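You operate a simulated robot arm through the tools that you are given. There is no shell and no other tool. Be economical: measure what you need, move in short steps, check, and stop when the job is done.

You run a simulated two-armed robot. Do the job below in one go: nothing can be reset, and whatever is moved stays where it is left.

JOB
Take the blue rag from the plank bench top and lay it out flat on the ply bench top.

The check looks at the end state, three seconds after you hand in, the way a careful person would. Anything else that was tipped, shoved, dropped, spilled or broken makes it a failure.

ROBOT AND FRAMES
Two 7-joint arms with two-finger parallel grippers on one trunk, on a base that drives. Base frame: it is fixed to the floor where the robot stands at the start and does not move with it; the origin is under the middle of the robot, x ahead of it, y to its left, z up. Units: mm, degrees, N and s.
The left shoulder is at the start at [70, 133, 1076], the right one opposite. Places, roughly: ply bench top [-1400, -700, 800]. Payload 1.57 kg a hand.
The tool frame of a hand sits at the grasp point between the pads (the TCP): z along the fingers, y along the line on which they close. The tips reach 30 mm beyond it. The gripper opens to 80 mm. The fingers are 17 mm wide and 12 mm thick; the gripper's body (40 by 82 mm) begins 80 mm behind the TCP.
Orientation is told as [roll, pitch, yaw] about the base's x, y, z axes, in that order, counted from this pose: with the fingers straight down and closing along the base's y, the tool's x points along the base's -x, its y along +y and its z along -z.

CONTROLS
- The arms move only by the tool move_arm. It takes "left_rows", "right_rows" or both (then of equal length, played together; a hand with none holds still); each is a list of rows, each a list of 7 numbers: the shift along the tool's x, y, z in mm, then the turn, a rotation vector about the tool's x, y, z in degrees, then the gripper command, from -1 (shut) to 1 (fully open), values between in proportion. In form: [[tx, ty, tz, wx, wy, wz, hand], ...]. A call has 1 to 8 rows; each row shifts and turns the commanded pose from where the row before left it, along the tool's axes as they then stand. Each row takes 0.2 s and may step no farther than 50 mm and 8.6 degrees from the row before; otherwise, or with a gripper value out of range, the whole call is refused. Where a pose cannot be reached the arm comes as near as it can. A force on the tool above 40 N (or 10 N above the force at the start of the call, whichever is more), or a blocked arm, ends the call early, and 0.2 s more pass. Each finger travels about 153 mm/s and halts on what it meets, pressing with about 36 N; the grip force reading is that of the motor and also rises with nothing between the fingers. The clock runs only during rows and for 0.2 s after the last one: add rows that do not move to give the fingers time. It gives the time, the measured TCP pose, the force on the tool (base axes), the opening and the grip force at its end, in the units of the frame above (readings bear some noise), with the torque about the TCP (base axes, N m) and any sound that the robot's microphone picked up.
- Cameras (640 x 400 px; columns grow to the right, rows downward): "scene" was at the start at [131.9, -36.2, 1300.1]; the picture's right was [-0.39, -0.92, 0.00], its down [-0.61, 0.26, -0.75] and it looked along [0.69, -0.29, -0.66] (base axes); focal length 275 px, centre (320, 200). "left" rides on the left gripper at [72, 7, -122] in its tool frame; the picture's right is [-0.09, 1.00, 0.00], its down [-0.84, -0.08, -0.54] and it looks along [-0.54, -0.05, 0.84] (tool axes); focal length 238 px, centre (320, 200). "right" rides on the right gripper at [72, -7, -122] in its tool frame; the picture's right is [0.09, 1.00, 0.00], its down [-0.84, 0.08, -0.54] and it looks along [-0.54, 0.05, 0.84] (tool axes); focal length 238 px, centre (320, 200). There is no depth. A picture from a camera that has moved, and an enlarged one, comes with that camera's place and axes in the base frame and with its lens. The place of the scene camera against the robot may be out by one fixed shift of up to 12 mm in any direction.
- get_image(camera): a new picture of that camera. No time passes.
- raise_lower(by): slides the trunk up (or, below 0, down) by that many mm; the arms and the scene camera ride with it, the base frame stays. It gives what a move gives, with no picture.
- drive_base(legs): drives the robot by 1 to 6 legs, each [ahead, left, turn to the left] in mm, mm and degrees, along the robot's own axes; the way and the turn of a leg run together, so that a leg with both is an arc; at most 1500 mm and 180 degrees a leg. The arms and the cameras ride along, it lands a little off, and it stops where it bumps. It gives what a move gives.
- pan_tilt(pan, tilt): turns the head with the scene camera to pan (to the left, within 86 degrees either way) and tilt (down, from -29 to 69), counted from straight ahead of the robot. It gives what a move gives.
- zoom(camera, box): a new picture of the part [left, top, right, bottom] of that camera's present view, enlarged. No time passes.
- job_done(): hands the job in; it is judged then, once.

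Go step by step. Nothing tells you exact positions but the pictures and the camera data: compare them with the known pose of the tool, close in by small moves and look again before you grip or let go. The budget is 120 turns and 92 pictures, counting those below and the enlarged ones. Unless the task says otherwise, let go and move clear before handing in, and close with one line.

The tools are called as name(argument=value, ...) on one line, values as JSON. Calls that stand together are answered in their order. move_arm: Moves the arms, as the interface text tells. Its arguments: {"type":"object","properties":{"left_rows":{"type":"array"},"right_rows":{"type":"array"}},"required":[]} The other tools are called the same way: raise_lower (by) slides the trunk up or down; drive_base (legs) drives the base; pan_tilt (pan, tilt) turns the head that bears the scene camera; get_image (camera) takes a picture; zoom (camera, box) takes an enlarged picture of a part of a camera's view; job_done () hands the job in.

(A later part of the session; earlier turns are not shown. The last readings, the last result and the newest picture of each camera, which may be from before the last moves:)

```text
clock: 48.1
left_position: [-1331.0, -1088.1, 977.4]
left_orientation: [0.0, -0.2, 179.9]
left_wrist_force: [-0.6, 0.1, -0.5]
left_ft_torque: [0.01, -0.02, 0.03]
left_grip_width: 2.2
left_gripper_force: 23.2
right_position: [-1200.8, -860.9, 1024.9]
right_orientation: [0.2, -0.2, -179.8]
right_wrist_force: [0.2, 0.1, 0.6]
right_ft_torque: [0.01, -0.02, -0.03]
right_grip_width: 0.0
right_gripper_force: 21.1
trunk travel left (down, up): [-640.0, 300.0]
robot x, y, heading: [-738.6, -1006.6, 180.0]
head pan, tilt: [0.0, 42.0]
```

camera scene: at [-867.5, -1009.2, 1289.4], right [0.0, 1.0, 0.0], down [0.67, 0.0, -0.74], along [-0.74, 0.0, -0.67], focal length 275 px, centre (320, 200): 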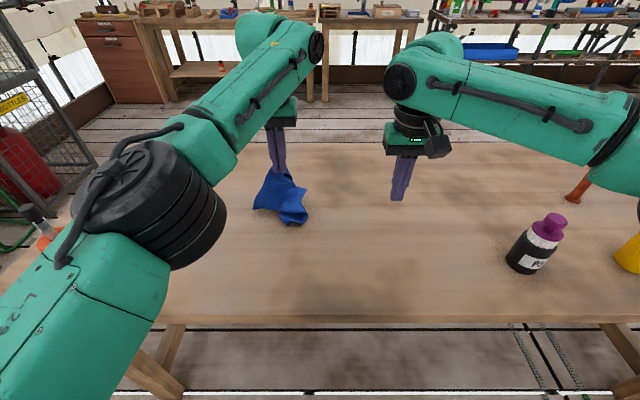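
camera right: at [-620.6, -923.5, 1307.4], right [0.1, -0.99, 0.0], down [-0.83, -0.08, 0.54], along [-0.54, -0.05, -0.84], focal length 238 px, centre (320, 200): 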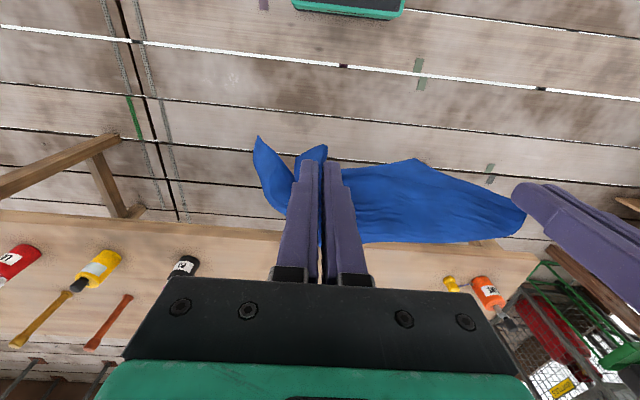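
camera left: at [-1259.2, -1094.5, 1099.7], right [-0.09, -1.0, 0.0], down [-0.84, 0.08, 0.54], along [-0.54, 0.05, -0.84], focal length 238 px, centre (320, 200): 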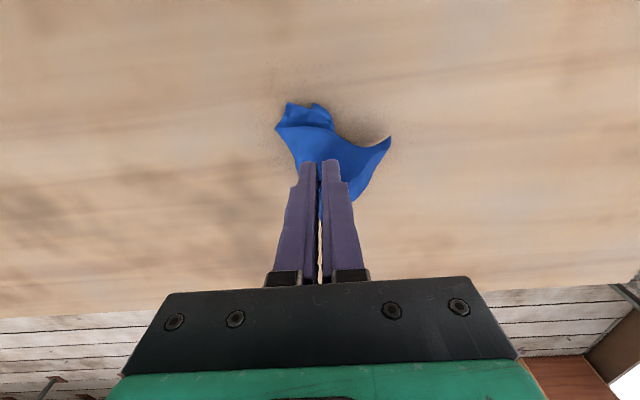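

move_arm(right_rows=[[20, -18, -9, 0, 0, 0, -1], [20, -18, -9, 0, 0, 0, -1], [20, -18, -9, 0, 0, 0, -1], [20, -18, -9, 0, 0, 0, -1], [0, 0, 0, 0, 0, 0, -1]], left_rows=[[12, -25, 0, 0, 0, 0, -1], [12, -25, 0, 0, 0, 0, -1], [12, -25, 0, 0, 0, 0, -1], [12, -25, 0, 0, 0, 0, -1], [2, -25, 0, 0, 0, 0, -1]])

get_image(camera="scene")

get_image(camera="right")

```text
clock: 49.3
left_position: [-1303.1, -998.2, 982.6]
left_orientation: [-0.2, -0.1, 179.9]
left_wrist_force: [-0.4, 1.2, -0.7]
left_ft_torque: [0.0, 0.02, 0.0]
left_grip_width: 2.1
left_gripper_force: 23.7
left hand out of reach, approached as far as the arm can: row 2, 3, 4
right_position: [-1121.6, -788.4, 1059.1]
right_orientation: [0.1, -0.2, -179.9]
right_wrist_force: [0.1, -0.2, 0.0]
right_ft_torque: [0.02, -0.04, 0.03]
right_grip_width: 0.1
right_gripper_force: 21.2
trunk travel left (down, up): [-640.0, 300.0]
robot x, y, heading: [-741.3, -1006.3, 180.0]
head pan, tilt: [0.0, 42.0]
```

```text
59 pictures are left
camera scene: at [-868.9, -1010.0, 1289.2], right [0.0, 1.0, 0.0], down [0.67, 0.0, -0.74], along [-0.74, 0.0, -0.67], focal length 275 px, centre (320, 200)
```

scene: 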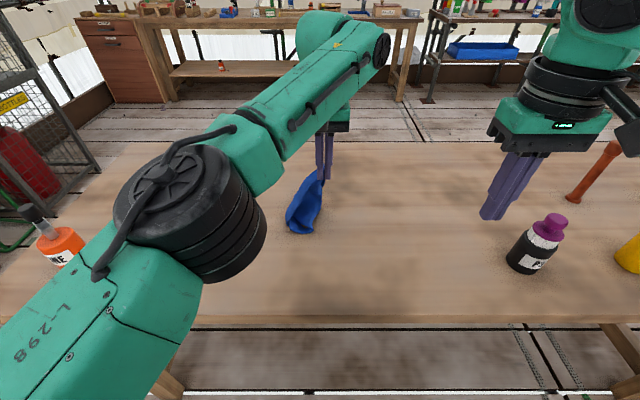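

```text
58 pictures are left
camera right: at [-1048.6, -782.0, 1181.6], right [0.09, -1.0, 0.0], down [-0.83, -0.08, 0.55], along [-0.54, -0.05, -0.84], focal length 238 px, centre (320, 200)
```

right: 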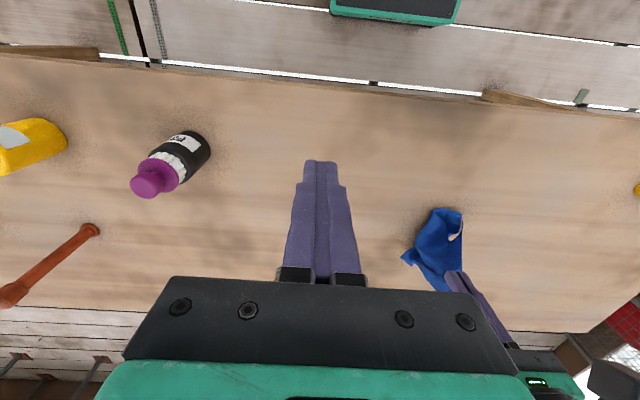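

The rag hangs from the left hand, just touching the bench. I'll drag it toward me and to the left while lowering, so it trails out.

move_arm(left_rows=[[5, 5, 25, 0, 0, 0, -1], [10, 10, 25, 0, 0, 0, -1], [20, 16, 22, 0, 0, 0, -1], [22, 18, 20, 0, 0, 0, -1], [24, 18, 18, 0, 0, 0, -1], [24, 18, 15, 0, 0, 0, -1], [24, 18, 8, 0, 0, 0, -1], [24, 18, 3, 0, 0, 0, -1]])

get_image(camera="scene")

get_image(camera="right")

get_image(camera="left")

```text
clock: 51.1
left_position: [-1148.3, -1120.7, 847.1]
left_orientation: [-0.1, -0.2, 179.8]
left_wrist_force: [0.3, 0.0, -0.4]
left_ft_torque: [0.0, -0.02, 0.0]
left_grip_width: 2.1
left_gripper_force: 24.2
right_position: [-1118.8, -789.7, 1060.0]
right_orientation: [0.0, -0.4, -180.0]
right_wrist_force: [-0.6, -0.5, 1.1]
right_ft_torque: [0.03, 0.0, 0.03]
right_grip_width: 0.0
right_gripper_force: 21.7
trunk travel left (down, up): [-640.0, 300.0]
robot x, y, heading: [-738.7, -1007.1, 180.2]
head pan, tilt: [0.0, 42.0]
```

```text
57 pictures are left
camera scene: at [-866.4, -1010.1, 1289.5], right [0.0, 1.0, 0.0], down [0.67, 0.0, -0.74], along [-0.74, 0.0, -0.67], focal length 275 px, centre (320, 200)
```

scene: 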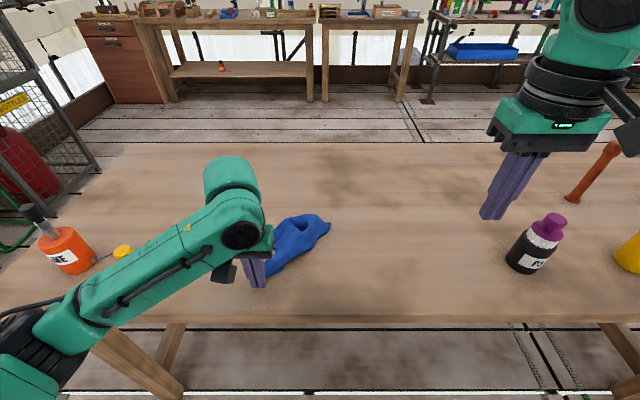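

```text
56 pictures are left
camera right: at [-1046.6, -782.3, 1182.4], right [0.09, -1.0, 0.0], down [-0.83, -0.08, 0.55], along [-0.54, -0.05, -0.84], focal length 238 px, centre (320, 200)
```

right: 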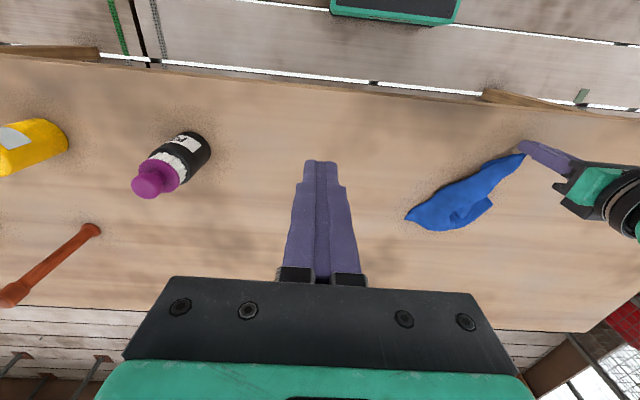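

```text
55 pictures are left
camera left: at [-1077.0, -1128.4, 968.4], right [-0.09, -1.0, 0.0], down [-0.83, 0.08, 0.55], along [-0.54, 0.05, -0.84], focal length 238 px, centre (320, 200)
```

left: 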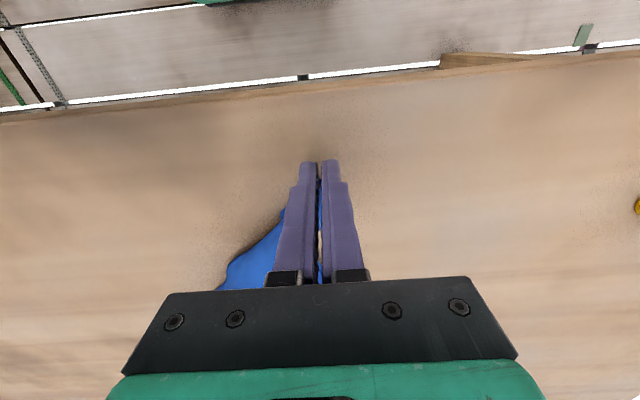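

The rag trails bunched diagonally. I'll zoom in to find loose edges or corners the right hand can reach.

zoom(camera="scene", box=[230, 190, 350, 290])

zoom(camera="right", box=[390, 130, 540, 240])

```text
4.00 times, centred on (290, 240) of scene
camera zoom: at [-866.4, -1010.1, 1289.5], right [0.0, 1.0, 0.0], down [0.67, 0.0, -0.74], along [-0.74, 0.0, -0.67], focal length 1100 px, centre (440, 40)
```

zoom: 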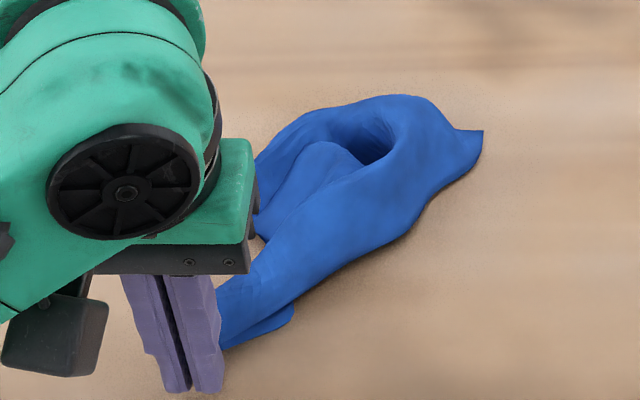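

```text
3.64 times, centred on (465, 185) of right
camera zoom: at [-1046.6, -782.3, 1182.4], right [0.09, -1.0, 0.0], down [-0.83, -0.08, 0.55], along [-0.54, -0.05, -0.84], focal length 867 px, centre (-207, 254)
```

zoom: 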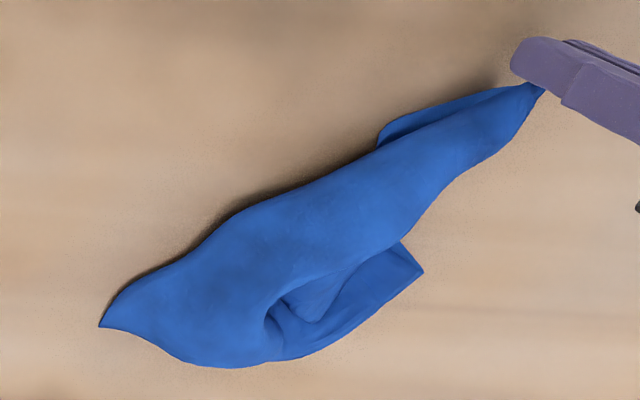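

The loose tip lies far out at about (-1321,-977). I'll lift the rag and lay it again by dragging purely leftward at x≈-1190, which is easier for the right hand to reach.

move_arm(left_rows=[[-3, -10, -30, 0, 0, 0, -1], [-6, -24, -24, 0, 0, 0, -1], [-6, -26, -24, 0, 0, 0, -1], [-6, -26, -24, 0, 0, 0, -1], [-6, -26, -24, 0, 0, 0, -1], [-6, -26, -24, 0, 0, 0, -1], [-6, -26, -10, 0, 0, 0, -1], [-6, -26, 0, 0, 0, 0, -1]])

get_image(camera="scene")

get_image(camera="right")

```text
clock: 52.9
left_position: [-1191.9, -928.4, 1005.8]
left_orientation: [0.1, -0.2, 179.9]
left_wrist_force: [-0.2, 0.3, -0.4]
left_ft_torque: [0.0, 0.02, 0.02]
left_grip_width: 1.9
left_gripper_force: 23.6
right_position: [-1119.7, -787.1, 1060.0]
right_orientation: [0.3, -0.4, -180.0]
right_wrist_force: [0.0, -0.5, 0.4]
right_ft_torque: [0.0, 0.0, 0.02]
right_grip_width: 0.1
right_gripper_force: 20.9
trunk travel left (down, up): [-640.0, 300.0]
robot x, y, heading: [-738.4, -1005.5, 180.0]
head pan, tilt: [0.0, 42.0]
```

```text
52 pictures are left
camera scene: at [-867.6, -1007.5, 1289.3], right [0.0, 1.0, 0.0], down [0.67, 0.0, -0.74], along [-0.74, 0.0, -0.67], focal length 275 px, centre (320, 200)
```

scene: 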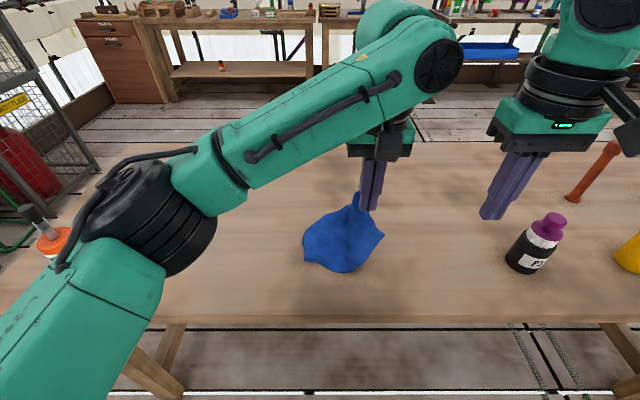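

```text
51 pictures are left
camera right: at [-1047.7, -780.0, 1181.5], right [0.09, -1.0, 0.0], down [-0.83, -0.08, 0.55], along [-0.54, -0.05, -0.84], focal length 238 px, centre (320, 200)
```

right: 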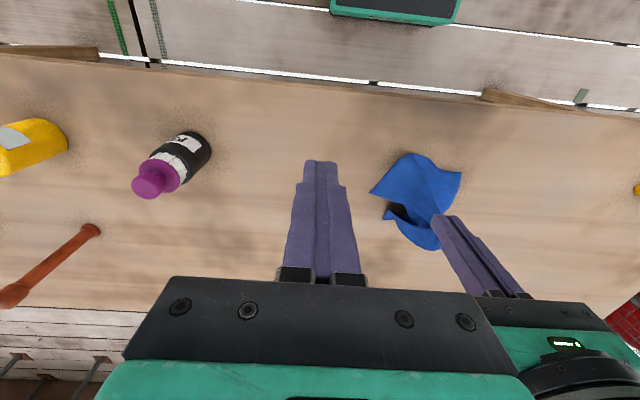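

The rag opened out a little in the lift. I'll now lower it while dragging left.

move_arm(left_rows=[[0, 10, 30, 0, 0, 0, -1], [0, 25, 25, 0, 0, 0, -1], [0, 28, 22, 0, 0, 0, -1], [0, 30, 22, 0, 0, 0, -1], [0, 30, 20, 0, 0, 0, -1], [0, 30, 16, 0, 0, 0, -1], [0, 30, 12, 0, 0, 0, -1], [0, 30, 8, 0, 0, 0, -1]])

zoom(camera="scene", box=[200, 180, 440, 330])

zoom(camera="right", box=[340, 100, 580, 250])

```text
clock: 54.7
left_position: [-1195.8, -1141.5, 851.8]
left_orientation: [-0.1, -0.2, 179.8]
left_wrist_force: [-0.2, -0.1, 0.5]
left_ft_torque: [0.02, 0.0, -0.01]
left_grip_width: 2.0
left_gripper_force: 24.2
right_position: [-1119.3, -789.8, 1060.9]
right_orientation: [0.1, -0.2, -180.0]
right_wrist_force: [0.5, -0.5, 0.9]
right_ft_torque: [0.03, 0.05, -0.04]
right_grip_width: 0.0
right_gripper_force: 21.2
trunk travel left (down, up): [-640.0, 300.0]
robot x, y, heading: [-739.1, -1003.7, 180.0]
head pan, tilt: [0.0, 42.0]
```

```text
2.67 times, centred on (320, 255) of scene
camera zoom: at [-867.2, -1010.3, 1289.4], right [0.0, 1.0, 0.0], down [0.67, 0.0, -0.74], along [-0.74, 0.0, -0.67], focal length 733 px, centre (320, 53)
```

zoom: 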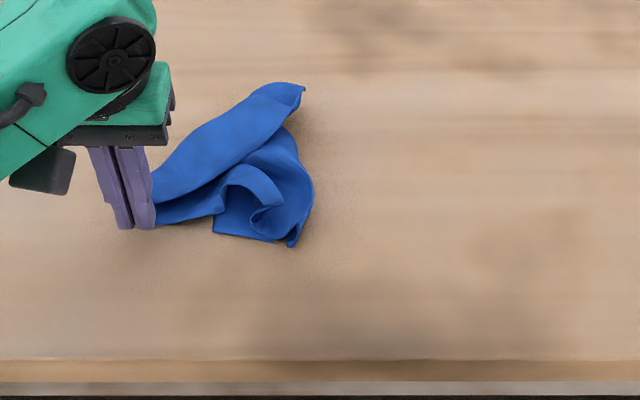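

```text
2.67 times, centred on (460, 175) of right
camera zoom: at [-1047.3, -782.6, 1182.2], right [0.09, -1.0, 0.0], down [-0.83, -0.08, 0.55], along [-0.54, -0.05, -0.84], focal length 636 px, centre (-53, 267)
```

zoom: 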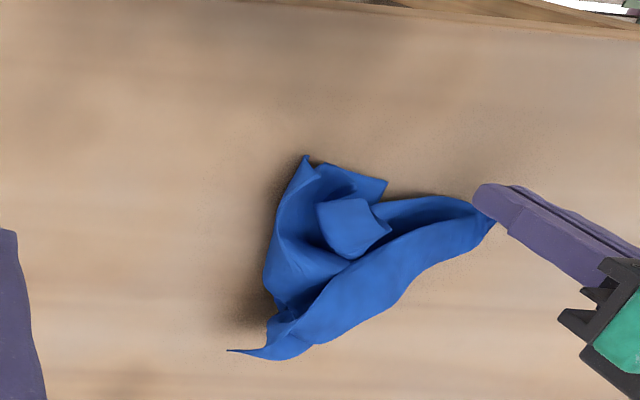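

I now see a corner reachable at about (-1186,-1026). I'll bring the right hand above it and look from close up.

move_arm(right_rows=[[-11, 34, 18, 0, 0, 0, -0.1], [-11, 34, 18, 0, 0, 0, -0.1], [-11, 34, 20, 0, 0, 0, -0.1], [-11, 34, 20, 0, 0, 0, -0.1], [-11, 34, 20, 0, 0, 0, -0.1], [-11, 34, 20, 0, 0, 0, -0.1], [-6, 30, 20, 0, 0, 0, -0.1]])

get_image(camera="right")

```text
clock: 56.3
left_position: [-1195.0, -1141.2, 851.6]
left_orientation: [-0.1, 0.0, 179.9]
left_wrist_force: [0.0, -0.6, -0.6]
left_ft_torque: [-0.02, -0.02, 0.01]
left_grip_width: 1.9
left_gripper_force: 24.1
right_position: [-1156.2, -957.2, 925.5]
right_orientation: [0.2, -0.3, -180.0]
right_wrist_force: [-0.5, 0.3, 0.7]
right_ft_torque: [0.0, -0.03, 0.02]
right_grip_width: 36.0
right_gripper_force: 0.0
right hand out of reach, approached as far as the arm can: row 5, 6, 7
trunk travel left (down, up): [-640.0, 300.0]
robot x, y, heading: [-737.5, -1004.6, 179.8]
head pan, tilt: [0.0, 42.0]
```

```text
48 pictures are left
camera right: at [-1083.2, -949.2, 1046.6], right [0.09, -1.0, 0.0], down [-0.83, -0.08, 0.55], along [-0.54, -0.05, -0.84], focal length 238 px, centre (320, 200)
```

right: 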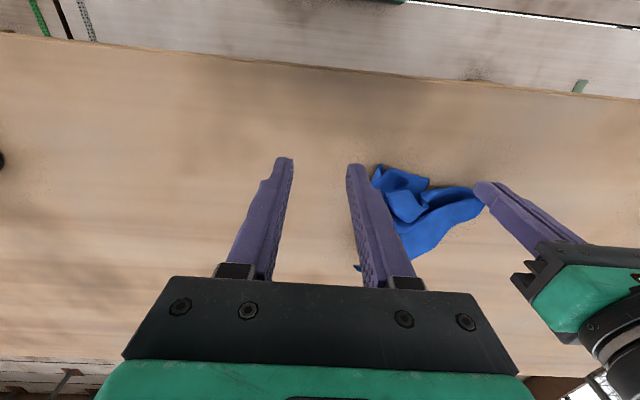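

The right hand can't cross the robot's midline here. I'll lift the rag with the left hand and lay it again about 90 mm farther right.

move_arm(right_rows=[[15, -25, -25, 0, 0, 0, -0.1], [15, -30, -25, 0, 0, 0, -0.1], [15, -30, -25, 0, 0, 0, -0.1], [0, -30, -25, 0, 0, 0, -0.1], [0, -30, -25, 0, 0, 0, -0.1]])

move_arm(left_rows=[[0, 0, -30, 0, 0, 0, -1], [0, -20, -30, 0, 0, 0, -1], [0, -35, -25, 0, 0, 0, -1], [0, -35, -25, 0, 0, 0, -1], [0, -35, -25, 0, 0, 0, -1], [0, -35, -20, 0, 0, 0, -1], [0, -35, -10, 0, 0, 0, -1], [0, -40, 0, 0, 0, 0, -1]])

get_image(camera="right")

```text
clock: 57.5
left_position: [-1193.8, -1140.8, 852.4]
left_orientation: [-0.2, -0.2, 179.9]
left_wrist_force: [0.5, 0.3, 0.3]
left_ft_torque: [0.02, 0.05, 0.02]
left_grip_width: 1.8
left_gripper_force: 24.0
right_position: [-1109.0, -809.4, 1052.4]
right_orientation: [0.2, -0.2, -179.8]
right_wrist_force: [-1.1, 0.7, 0.4]
right_ft_torque: [-0.02, 0.02, 0.03]
right_grip_width: 35.9
right_gripper_force: 0.2
trunk travel left (down, up): [-640.0, 300.0]
robot x, y, heading: [-738.4, -1004.0, 179.7]
head pan, tilt: [0.0, 42.0]
```

```text
clock: 59.3
left_position: [-1193.6, -905.7, 1016.2]
left_orientation: [0.0, -0.1, 179.9]
left_wrist_force: [-0.3, -0.2, -0.1]
left_ft_torque: [-0.01, -0.01, 0.01]
left_grip_width: 1.8
left_gripper_force: 24.3
right_position: [-1108.8, -809.0, 1049.8]
right_orientation: [0.3, -0.4, -180.0]
right_wrist_force: [0.3, 0.6, 0.4]
right_ft_torque: [-0.03, 0.01, -0.01]
right_grip_width: 35.9
right_gripper_force: 0.0
trunk travel left (down, up): [-640.0, 300.0]
robot x, y, heading: [-734.7, -1007.3, 179.8]
head pan, tilt: [0.0, 42.0]
```

```text
47 pictures are left
camera right: at [-1036.4, -801.1, 1172.1], right [0.09, -1.0, 0.0], down [-0.83, -0.08, 0.55], along [-0.54, -0.05, -0.84], focal length 238 px, centre (320, 200)
```

right: 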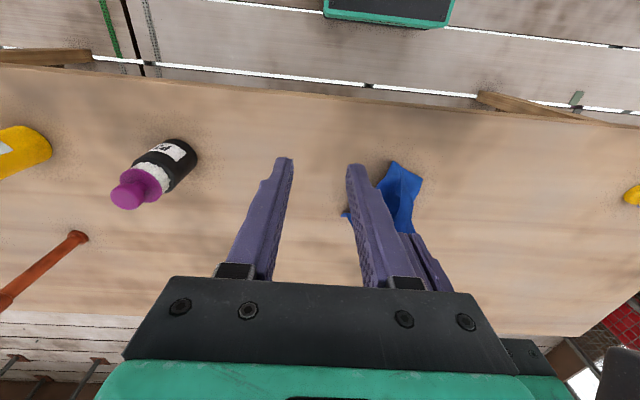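

move_arm(left_rows=[[0, 5, 30, 0, 0, 0, -1], [0, 10, 30, 0, 0, 0, -1], [0, 20, 25, 0, 0, 0, -1], [0, 25, 22, 0, 0, 0, -1], [0, 25, 20, 0, 0, 0, -1], [0, 25, 17, 0, 0, 0, -1], [0, 25, 14, 0, 0, 0, -1], [0, 25, 6, 0, 0, 0, -1]])

zoom(camera="scene", box=[200, 180, 440, 330])

zoom(camera="right", box=[340, 100, 580, 250])

```text
clock: 61.1
left_position: [-1193.6, -1068.7, 852.2]
left_orientation: [-0.2, -0.2, 179.8]
left_wrist_force: [0.1, 0.5, 1.1]
left_ft_torque: [0.03, -0.03, 0.03]
left_grip_width: 2.2
left_gripper_force: 23.4
right_position: [-1108.2, -810.7, 1052.4]
right_orientation: [0.1, -0.3, -180.1]
right_wrist_force: [0.3, -0.4, 0.4]
right_ft_torque: [0.0, 0.02, 0.0]
right_grip_width: 35.9
right_gripper_force: 0.1
trunk travel left (down, up): [-640.0, 300.0]
robot x, y, heading: [-735.7, -1006.6, 179.9]
head pan, tilt: [0.0, 42.0]
```

```text
2.67 times, centred on (320, 255) of scene
camera zoom: at [-867.3, -1010.2, 1289.4], right [0.0, 1.0, 0.0], down [0.67, 0.0, -0.74], along [-0.74, 0.0, -0.67], focal length 733 px, centre (320, 53)
```

zoom: 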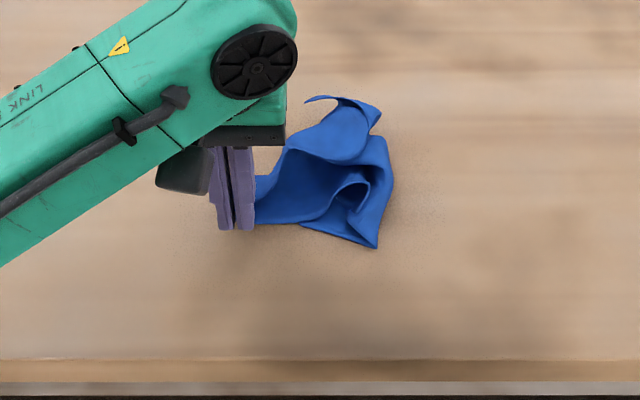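

```text
2.67 times, centred on (460, 175) of right
camera zoom: at [-1036.4, -804.4, 1172.7], right [0.09, -1.0, 0.0], down [-0.83, -0.08, 0.55], along [-0.54, -0.05, -0.84], focal length 636 px, centre (-53, 267)
```

zoom: 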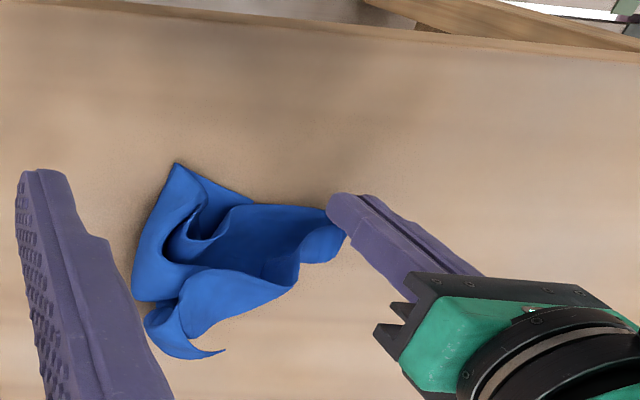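

A clear corner lies at about (-1186,-964). I'll bring the right hand toward it from above.

move_arm(right_rows=[[-14, 20, 30, 0, 0, 0, 0.1], [-14, 25, 30, 0, 0, 0, 0.1], [-14, 25, 28, 0, 0, 0, 0.1], [-15, 25, 28, 0, 0, 0, 0.1], [-15, 25, 28, 0, 0, 0, 0.1], [-15, 28, 28, 0, 0, 0, 0.1]])

get_image(camera="right")

```text
clock: 62.5
left_position: [-1194.5, -1068.4, 852.5]
left_orientation: [-0.1, -0.2, 179.7]
left_wrist_force: [0.0, 1.5, 0.2]
left_ft_torque: [-0.03, 0.01, 0.05]
left_grip_width: 2.0
left_gripper_force: 24.3
right_position: [-1180.3, -934.6, 883.8]
right_orientation: [0.2, -0.4, -180.0]
right_wrist_force: [0.6, -0.6, 1.1]
right_ft_torque: [0.0, 0.01, 0.0]
right_grip_width: 43.8
right_gripper_force: 0.0
right hand out of reach, approached as far as the arm can: row 6
trunk travel left (down, up): [-640.0, 300.0]
robot x, y, heading: [-738.4, -1003.2, 179.9]
head pan, tilt: [0.0, 42.0]
```

```text
44 pictures are left
camera right: at [-1108.1, -928.3, 1005.4], right [0.09, -1.0, 0.0], down [-0.83, -0.08, 0.55], along [-0.55, -0.05, -0.84], focal length 238 px, centre (320, 200)
```

right: 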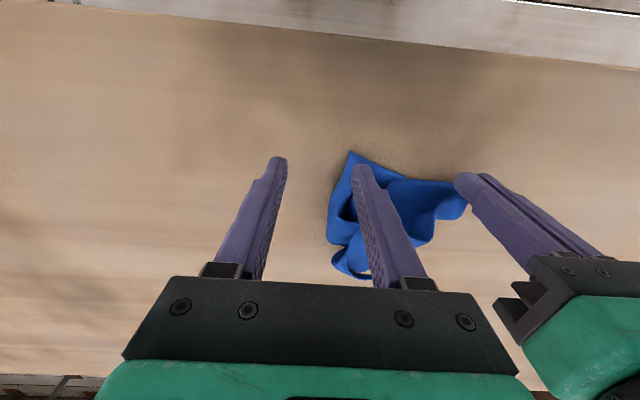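

I need about 30 mm more. I'll slacken the left hand rightward, shift the base 60 mm left so the left hand returns to the same spot, and so gain reach on the right.

move_arm(right_rows=[[0, -25, -20, 0, 0, 0, 0.1], [0, -30, -20, 0, 0, 0, 0.1], [0, -10, 0, 0, 0, 0, 0.1]], left_rows=[[0, -10, -10, 0, 0, 0, -1], [0, -25, -5, 0, 0, 0, -1], [0, -25, 0, 0, 0, 0, -1]])

drive_base(legs=[[0, 60, 0]])

get_image(camera="right")

```text
clock: 63.3
left_position: [-1194.0, -1007.1, 867.6]
left_orientation: [0.0, -0.1, 179.8]
left_wrist_force: [0.0, 0.1, -0.4]
left_ft_torque: [-0.02, -0.01, -0.02]
left_grip_width: 1.8
left_gripper_force: 23.9
right_position: [-1181.5, -869.4, 923.6]
right_orientation: [0.1, -0.2, -180.0]
right_wrist_force: [0.1, 0.7, -0.6]
right_ft_torque: [0.0, 0.05, 0.01]
right_grip_width: 43.7
right_gripper_force: 0.0
trunk travel left (down, up): [-640.0, 300.0]
robot x, y, heading: [-737.6, -1003.5, 180.0]
head pan, tilt: [0.0, 42.0]
```

```text
clock: 64.3
left_position: [-1193.7, -1067.2, 866.6]
left_orientation: [-0.1, -0.2, 179.8]
left_wrist_force: [0.6, 0.2, 0.6]
left_ft_torque: [0.0, 0.0, -0.01]
left_grip_width: 1.9
left_gripper_force: 24.0
right_position: [-1181.9, -929.4, 923.1]
right_orientation: [0.2, -0.3, 180.0]
right_wrist_force: [-0.7, -0.4, 0.0]
right_ft_torque: [0.03, 0.0, 0.01]
right_grip_width: 43.9
right_gripper_force: 0.1
trunk travel left (down, up): [-640.0, 300.0]
robot x, y, heading: [-742.5, -1066.9, 180.2]
head pan, tilt: [0.0, 42.0]
```

```text
43 pictures are left
camera right: at [-1108.7, -922.5, 1044.5], right [0.09, -1.0, 0.0], down [-0.83, -0.08, 0.55], along [-0.54, -0.05, -0.84], focal length 238 px, centre (320, 200)
```

right: 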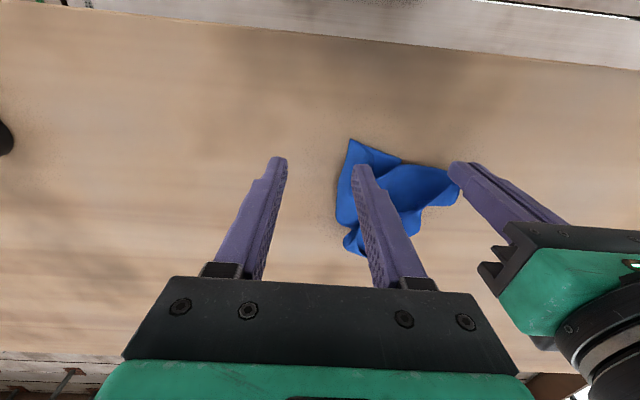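

I have the room now. I'll move over the corner and go down close.

move_arm(right_rows=[[-8, 15, 10, 0, 0, 0, 0.1], [-8, 15, 15, 0, 0, 0, 0.1], [-8, 13, 20, 0, 0, 0, 0.1], [0, 0, 20, 0, 0, 0, 0.1], [0, 0, 15, 0, 0, 0, 0.1]])

get_image(camera="right")

```text
clock: 65.5
left_position: [-1194.1, -1066.5, 868.1]
left_orientation: [-0.2, -0.2, 179.8]
left_wrist_force: [0.6, 0.3, -0.2]
left_ft_torque: [0.03, -0.02, 0.01]
left_grip_width: 2.0
left_gripper_force: 23.7
right_position: [-1200.4, -969.8, 844.7]
right_orientation: [0.2, -0.4, -179.9]
right_wrist_force: [0.3, 0.2, 0.0]
right_ft_torque: [0.01, 0.02, 0.0]
right_grip_width: 43.8
right_gripper_force: 0.1
right hand out of reach, approached as far as the arm can: row 5
trunk travel left (down, up): [-640.0, 300.0]
robot x, y, heading: [-738.2, -1064.1, 180.0]
head pan, tilt: [0.0, 42.0]
```

```text
42 pictures are left
camera right: at [-1129.0, -961.3, 966.3], right [0.09, -1.0, 0.0], down [-0.83, -0.08, 0.55], along [-0.54, -0.05, -0.84], focal length 238 px, centre (320, 200)
```

right: 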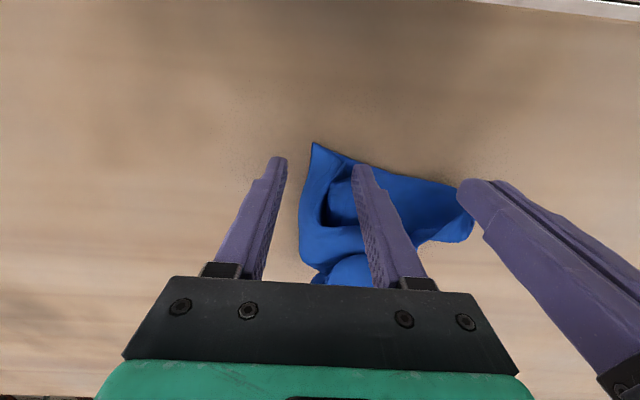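

The fingers straddle the corner nicely, but the right arm is at its downward reach limit. I'll lower the trunk 13 mm to touch the bench.

raise_lower(by=-13)

move_arm(right_rows=[[0, 0, 2, 0, 0, 0, 0.1]])

```text
clock: 66.1
left_position: [-1193.3, -1067.5, 854.2]
left_orientation: [-0.1, -0.2, 179.8]
left_wrist_force: [-0.3, -0.4, 0.1]
left_ft_torque: [-0.02, -0.04, 0.0]
left_grip_width: 1.8
left_gripper_force: 23.9
right_position: [-1201.3, -969.5, 834.4]
right_orientation: [0.2, -0.6, 180.0]
right_wrist_force: [-0.9, 0.0, 12.2]
right_ft_torque: [-0.29, 0.1, 0.0]
right_grip_width: 43.9
right_gripper_force: 0.0
trunk travel left (down, up): [-627.0, 313.0]
robot x, y, heading: [-739.6, -1066.4, 180.1]
head pan, tilt: [0.0, 42.0]
```

```text
clock: 66.5
left_position: [-1192.4, -1067.9, 854.7]
left_orientation: [-0.1, -0.3, 179.8]
left_wrist_force: [0.0, 0.9, 0.0]
left_ft_torque: [0.01, -0.02, -0.01]
left_grip_width: 2.2
left_gripper_force: 23.4
right_position: [-1201.5, -968.1, 833.1]
right_orientation: [0.3, -0.8, 180.0]
right_wrist_force: [-4.2, 0.5, 23.1]
right_ft_torque: [-0.48, 0.3, -0.14]
right_grip_width: 43.9
right_gripper_force: 0.2
trunk travel left (down, up): [-627.0, 313.0]
robot x, y, heading: [-736.2, -1065.2, 180.2]
head pan, tilt: [0.0, 42.0]
```

Touching at 23 N on the bench and cloth. I'll close on the corner.

move_arm(right_rows=[[0, 0, 0, 0, 0, 0, -0.1], [0, 0, 0, 0, 0, 0, -0.3], [0, 0, 0, 0, 0, 0, -0.5], [0, 0, 0, 0, 0, 0, -0.7], [0, 0, 0, 0, 0, 0, -1], [0, 0, 0, 0, 0, 0, -1], [0, 0, 0, 0, 0, 0, -1]])

get_image(camera="right")

```text
clock: 68.1
left_position: [-1191.2, -1067.1, 856.3]
left_orientation: [-0.2, -0.3, 179.8]
left_wrist_force: [0.1, 0.0, -0.2]
left_ft_torque: [0.01, 0.02, 0.02]
left_grip_width: 1.9
left_gripper_force: 23.3
right_position: [-1198.2, -967.7, 833.6]
right_orientation: [0.2, -0.7, 180.1]
right_wrist_force: [-0.6, 8.0, 34.1]
right_ft_torque: [0.24, 0.24, -0.05]
right_grip_width: 3.2
right_gripper_force: 24.3
trunk travel left (down, up): [-627.0, 313.0]
robot x, y, heading: [-739.8, -1067.0, 180.2]
head pan, tilt: [0.0, 42.0]
```

```text
41 pictures are left
camera right: at [-1124.9, -960.0, 954.7], right [0.09, -1.0, 0.0], down [-0.83, -0.07, 0.55], along [-0.55, -0.05, -0.83], focal length 238 px, centre (320, 200)
```

right: 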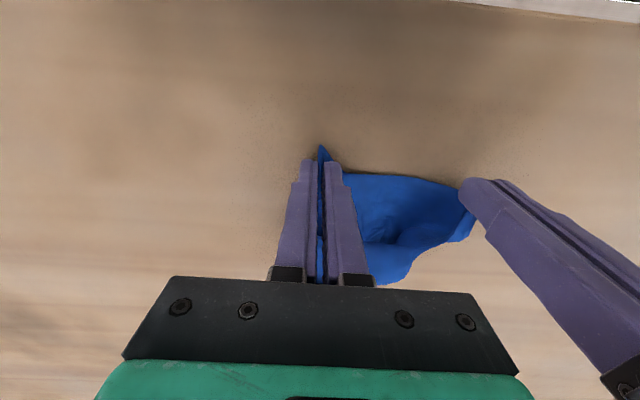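

The corner is gripped (3.2 mm). I'll raise the trunk and look at the hanging rag.

raise_lower(by=200)

move_arm(right_rows=[[0, -10, 0, 0, 0, 0, -1], [0, -10, -10, 0, 0, 0, -1], [0, -10, -10, 0, 0, 0, -1], [0, 0, 0, 0, 0, 0, -1]])

get_image(camera="scene")

get_image(camera="right")

```text
clock: 70.3
left_position: [-1194.6, -1067.4, 1053.0]
left_orientation: [-0.1, -0.1, 179.8]
left_wrist_force: [0.7, 0.9, -0.6]
left_ft_torque: [0.0, 0.02, -0.01]
left_grip_width: 2.1
left_gripper_force: 23.7
right_position: [-1200.8, -967.5, 1029.9]
right_orientation: [0.1, -0.3, 180.0]
right_wrist_force: [-0.6, 0.2, 0.1]
right_ft_torque: [-0.01, 0.02, 0.0]
right_grip_width: 2.2
right_gripper_force: 23.1
trunk travel left (down, up): [-827.0, 113.0]
robot x, y, heading: [-735.3, -1066.5, 179.9]
head pan, tilt: [0.0, 42.0]
```

```text
clock: 71.3
left_position: [-1195.0, -1068.1, 1053.1]
left_orientation: [-0.1, -0.1, 179.8]
left_wrist_force: [1.1, -0.2, 0.1]
left_ft_torque: [0.0, 0.01, 0.02]
left_grip_width: 1.9
left_gripper_force: 23.6
right_position: [-1201.0, -937.4, 1050.4]
right_orientation: [0.2, -0.3, -180.0]
right_wrist_force: [1.2, 0.2, 0.0]
right_ft_torque: [-0.01, -0.02, 0.02]
right_grip_width: 2.5
right_gripper_force: 23.9
trunk travel left (down, up): [-827.0, 113.0]
robot x, y, heading: [-739.2, -1066.6, 179.8]
head pan, tilt: [0.0, 42.0]
```

```text
40 pictures are left
camera scene: at [-867.7, -1069.2, 1476.3], right [0.0, 1.0, 0.0], down [0.67, 0.0, -0.74], along [-0.74, 0.0, -0.67], focal length 275 px, centre (320, 200)
```

scene: 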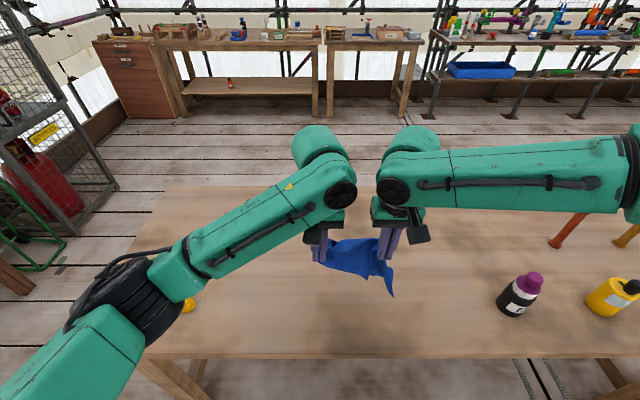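

```text
39 pictures are left
camera right: at [-1128.5, -931.0, 1171.6], right [0.09, -1.0, 0.0], down [-0.83, -0.08, 0.55], along [-0.54, -0.05, -0.84], focal length 238 px, centre (320, 200)
```

right: 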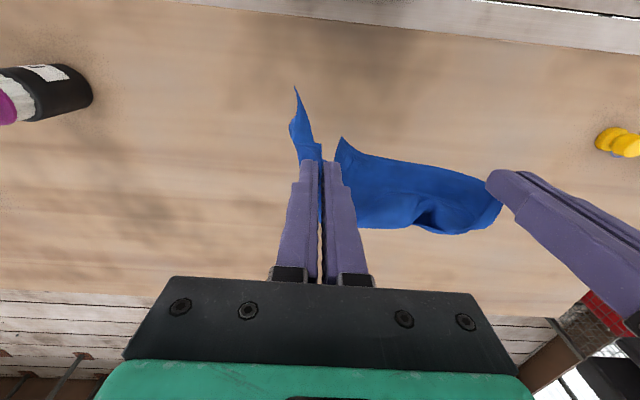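

zoom(camera="scene", box=[290, 210, 430, 310])

get_image(camera="left")

```text
4.00 times, centred on (360, 260) of scene
camera zoom: at [-867.7, -1069.2, 1476.3], right [0.0, 1.0, 0.0], down [0.67, 0.0, -0.74], along [-0.74, 0.0, -0.67], focal length 1100 px, centre (160, -40)
```

zoom: 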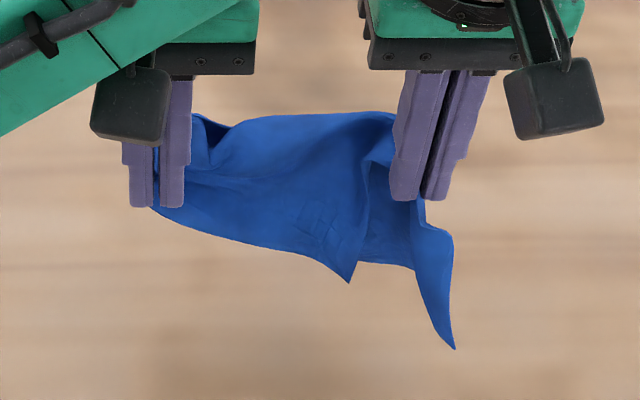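

```text
37 pictures are left
camera left: at [-1122.3, -1074.4, 1175.6], right [-0.1, -1.0, 0.0], down [-0.84, 0.08, 0.54], along [-0.54, 0.05, -0.84], focal length 238 px, centre (320, 200)
```

left: 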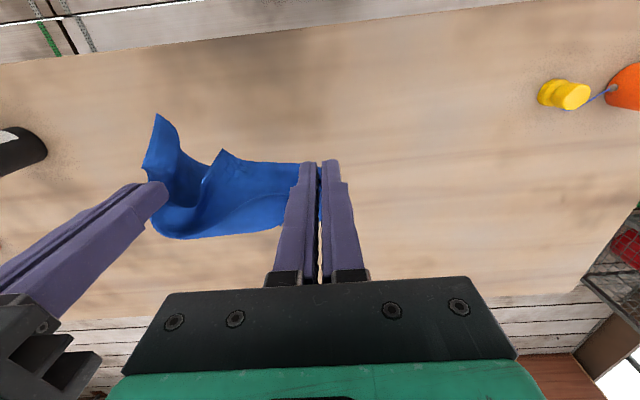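

I read this as the left hand holding corner A and the right holding the middle of the far edge, with two corners hanging free near the right hand. I'll lay it down toward me so I can take the corner adjacent to A instead.

raise_lower(by=-110)

move_arm(left_rows=[[10, 0, 10, 0, 0, 0, -1], [15, 0, 10, 0, 0, 0, -1], [15, 0, 10, 0, 0, 0, -1], [15, 0, 0, 0, 0, 0, -1]], right_rows=[[10, 0, 10, 0, 0, 0, -1], [15, 0, 10, 0, 0, 0, -1], [15, 0, 10, 0, 0, 0, -1], [15, 0, 0, 0, 0, 0, -1]])

raise_lower(by=-65)

get_image(camera="right")

zoom(camera="scene", box=[230, 200, 430, 325])

```text
clock: 72.7
left_position: [-1194.3, -1067.3, 945.8]
left_orientation: [-0.1, -0.2, 179.9]
left_wrist_force: [-0.6, -0.1, -0.3]
left_ft_torque: [0.02, -0.05, 0.0]
left_grip_width: 2.2
left_gripper_force: 23.8
right_position: [-1200.9, -938.5, 940.3]
right_orientation: [0.2, -0.3, 180.0]
right_wrist_force: [-0.2, -0.2, -0.2]
right_ft_torque: [-0.03, -0.02, 0.01]
right_grip_width: 2.2
right_gripper_force: 24.2
trunk travel left (down, up): [-717.0, 223.0]
robot x, y, heading: [-735.3, -1065.5, 180.0]
head pan, tilt: [0.0, 42.0]
```

```text
clock: 73.7
left_position: [-1138.5, -1068.0, 912.6]
left_orientation: [-0.1, -0.2, 179.8]
left_wrist_force: [1.0, 0.1, 0.5]
left_ft_torque: [0.0, 0.0, 0.0]
left_grip_width: 2.2
left_gripper_force: 24.1
right_position: [-1144.7, -938.0, 909.9]
right_orientation: [0.2, -0.4, 180.0]
right_wrist_force: [-0.2, -0.3, 0.5]
right_ft_torque: [-0.01, -0.04, 0.03]
right_grip_width: 2.5
right_gripper_force: 23.3
trunk travel left (down, up): [-717.0, 223.0]
robot x, y, heading: [-737.9, -1064.9, 179.9]
head pan, tilt: [0.0, 42.0]
```

```text
clock: 74.7
left_position: [-1140.1, -1069.1, 848.1]
left_orientation: [-0.1, -0.2, 179.9]
left_wrist_force: [-0.5, -0.4, -0.2]
left_ft_torque: [0.03, -0.01, -0.02]
left_grip_width: 1.8
left_gripper_force: 23.6
right_position: [-1145.0, -938.8, 843.5]
right_orientation: [0.1, -0.4, 180.0]
right_wrist_force: [-0.4, -1.0, -0.1]
right_ft_torque: [0.02, -0.01, 0.04]
right_grip_width: 2.5
right_gripper_force: 23.8
trunk travel left (down, up): [-652.0, 288.0]
robot x, y, heading: [-739.7, -1065.7, 180.2]
head pan, tilt: [0.0, 42.0]
```

```text
36 pictures are left
camera right: at [-1073.3, -931.1, 966.2], right [0.09, -1.0, 0.0], down [-0.83, -0.08, 0.55], along [-0.55, -0.05, -0.84], focal length 238 px, centre (320, 200)
```

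right: 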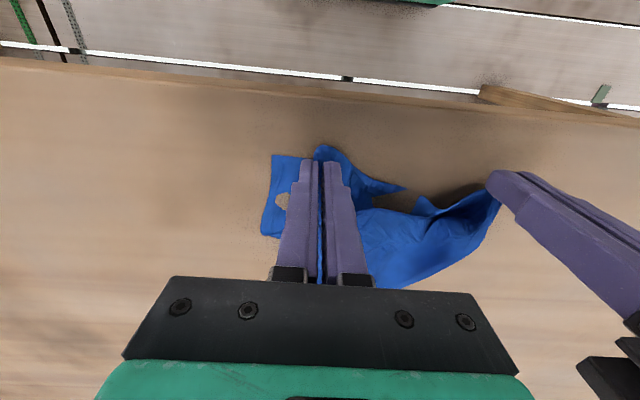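

```text
3.20 times, centred on (330, 262) of scene
camera zoom: at [-867.2, -1069.2, 1301.4], right [0.0, 1.0, 0.0], down [0.67, 0.0, -0.74], along [-0.74, 0.0, -0.67], focal length 880 px, centre (288, 0)
```

zoom: 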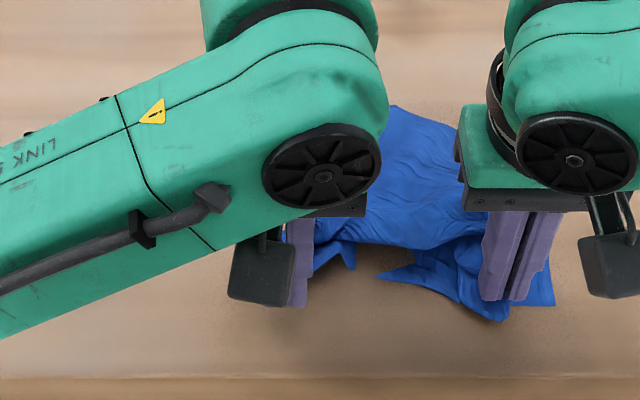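

The bulk is spread behind the hands, and the loose corner D lies between them at about (-1163,-1007). I'll release the right hand, raise it and look.

move_arm(right_rows=[[0, 0, 8, 0, 0, 0, -0.6], [0, 0, 0, 0, 0, 0, -0.3], [0, 0, -15, 0, 0, 0, -0.3], [0, 0, -30, 0, 0, 0, -0.3], [0, -25, -35, 0, 0, 0, -0.3], [0, -35, -30, 0, 0, 0, -0.3], [0, -40, -20, 0, 0, 0, -0.3]])

get_image(camera="right")

zoom(camera="scene", box=[230, 200, 430, 325])

```text
clock: 76.3
left_position: [-1139.3, -1066.5, 848.3]
left_orientation: [-0.1, -0.2, 179.8]
left_wrist_force: [0.1, 0.4, -0.1]
left_ft_torque: [-0.03, -0.02, 0.02]
left_grip_width: 1.8
left_gripper_force: 23.3
right_position: [-1143.5, -838.3, 965.8]
right_orientation: [0.3, -0.3, -180.0]
right_wrist_force: [0.3, -0.8, 0.2]
right_ft_torque: [0.0, -0.01, -0.01]
right_grip_width: 27.9
right_gripper_force: 0.1
trunk travel left (down, up): [-652.0, 288.0]
robot x, y, heading: [-738.8, -1066.4, 179.9]
head pan, tilt: [0.0, 42.0]
```

```text
34 pictures are left
camera right: at [-1071.1, -829.6, 1086.8], right [0.09, -1.0, 0.0], down [-0.83, -0.07, 0.55], along [-0.54, -0.05, -0.84], focal length 238 px, centre (320, 200)
```

right: 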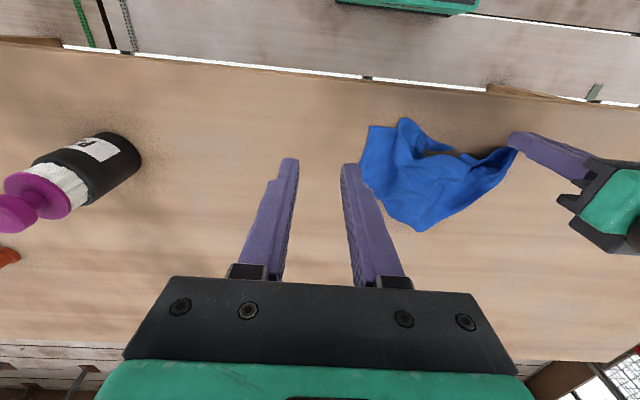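

```text
3.20 times, centred on (330, 262) of scene
camera zoom: at [-866.8, -1067.8, 1301.4], right [0.0, 1.0, 0.0], down [0.67, 0.0, -0.74], along [-0.74, 0.0, -0.67], focal length 880 px, centre (288, 0)
```

zoom: 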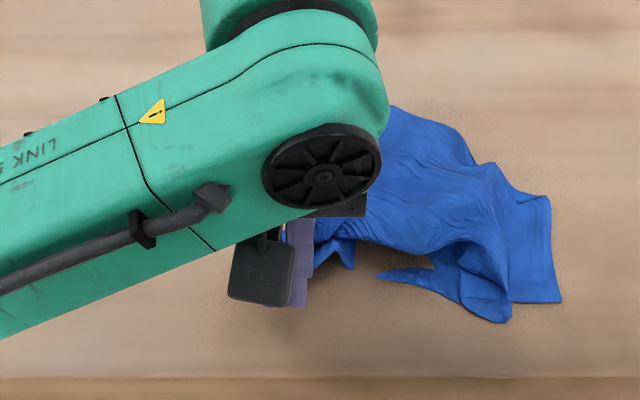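

The rag is much more open now. I'll look closer from the right camera.

zoom(camera="right", box=[340, 100, 540, 225])

```text
3.20 times, centred on (440, 162) of right
camera zoom: at [-1071.1, -829.6, 1086.8], right [0.09, -1.0, 0.0], down [-0.83, -0.07, 0.55], along [-0.54, -0.05, -0.84], focal length 763 px, centre (-64, 320)
```

zoom: 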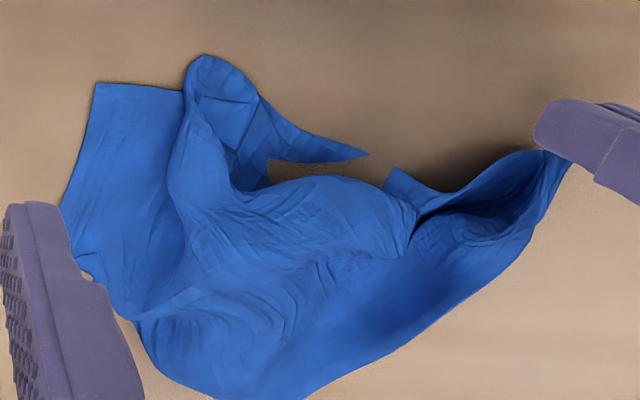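

The rag lies flipped: C is near-right at (-1145,-896), B is far, A is in the left hand, and D is folded between. I'll pin C with the closed right fingers, then carry A out to the far left to stretch the diagonal.

move_arm(right_rows=[[-6, 18, 20, 0, 0, 0, -1], [-6, 18, 28, 0, 0, 0, -1], [-6, 18, 28, 0, 0, 0, -1], [-6, 18, 28, 0, 0, 0, -1], [0, 0, 20, 0, 0, 0, -1], [0, 0, 8, 0, 0, 0, -1], [0, 0, 3, 0, 0, 0, -1]])

get_image(camera="right")

```text
clock: 77.9
left_position: [-1139.0, -1068.3, 848.1]
left_orientation: [-0.1, -0.2, 179.8]
left_wrist_force: [0.0, -0.5, 0.5]
left_ft_torque: [-0.04, 0.01, -0.01]
left_grip_width: 2.2
left_gripper_force: 23.7
right_position: [-1169.8, -910.3, 831.8]
right_orientation: [0.2, -0.5, -180.0]
right_wrist_force: [0.1, -0.4, 3.5]
right_ft_torque: [-0.03, 0.01, 0.01]
right_grip_width: 0.0
right_gripper_force: 21.6
trunk travel left (down, up): [-652.0, 288.0]
robot x, y, heading: [-738.7, -1066.8, 180.2]
head pan, tilt: [0.0, 42.0]
```

```text
31 pictures are left
camera right: at [-1096.5, -903.9, 953.1], right [0.09, -1.0, 0.0], down [-0.83, -0.08, 0.55], along [-0.55, -0.05, -0.84], focal length 238 px, centre (320, 200)
```

right: 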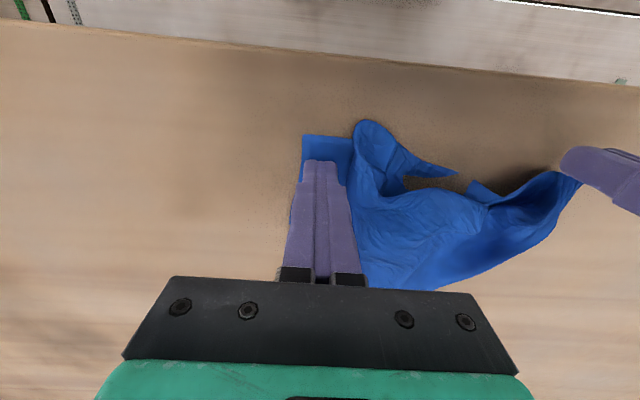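

C is pinned. I'll press slightly more and carry A outward to the far left.

move_arm(left_rows=[[0, 5, -12, 0, 0, 0, -1], [-20, 7, 0, 0, 0, 0, -1], [-25, 8, 0, 0, 0, 0, -1], [-25, 8, 0, 0, 0, 0, -1], [-25, 8, 0, 0, 0, 0, -1], [-25, 8, 0, 0, 0, 0, -1], [-20, 8, 0, 0, 0, 0, -1], [0, 0, 0, 0, 0, 0, -1]], right_rows=[[0, 0, 1.5, 0, 0, 0, -1], [0, 0, 0, 0, 0, 0, -1], [0, 0, 0, 0, 0, 0, -1], [0, 0, 0, 0, 0, 0, -1], [0, 0, 0, 0, 0, 0, -1], [0, 0, 0, 0, 0, 0, -1], [0, 0, 0, 0, 0, 0, -1], [0, 0, 0, 0, 0, 0, -1]])

get_image(camera="scene")

get_image(camera="right")

```text
clock: 79.7
left_position: [-1278.7, -1120.0, 861.4]
left_orientation: [-0.2, -0.4, 179.9]
left_wrist_force: [-0.1, 0.1, 0.1]
left_ft_torque: [-0.02, -0.01, -0.03]
left_grip_width: 2.4
left_gripper_force: 23.9
right_position: [-1169.7, -909.8, 831.2]
right_orientation: [0.2, -0.6, -180.0]
right_wrist_force: [-6.5, -0.3, 24.9]
right_ft_torque: [0.06, 0.07, 0.02]
right_grip_width: 0.1
right_gripper_force: 20.9
trunk travel left (down, up): [-652.0, 288.0]
robot x, y, heading: [-740.1, -1066.2, 180.0]
head pan, tilt: [0.0, 42.0]
```

```text
30 pictures are left
camera scene: at [-865.2, -1070.2, 1301.7], right [0.0, 1.0, 0.0], down [0.67, 0.0, -0.74], along [-0.74, 0.0, -0.67], focal length 275 px, centre (320, 200)
```

scene: 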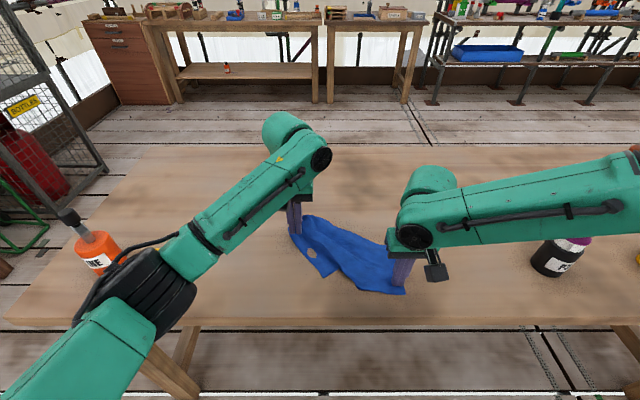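

```text
29 pictures are left
camera right: at [-1096.1, -904.1, 952.7], right [0.09, -1.0, 0.0], down [-0.83, -0.08, 0.55], along [-0.55, -0.05, -0.83], focal length 238 px, centre (320, 200)
```

right: 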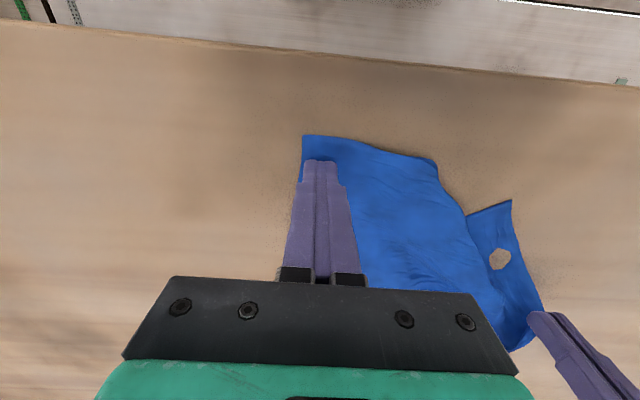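

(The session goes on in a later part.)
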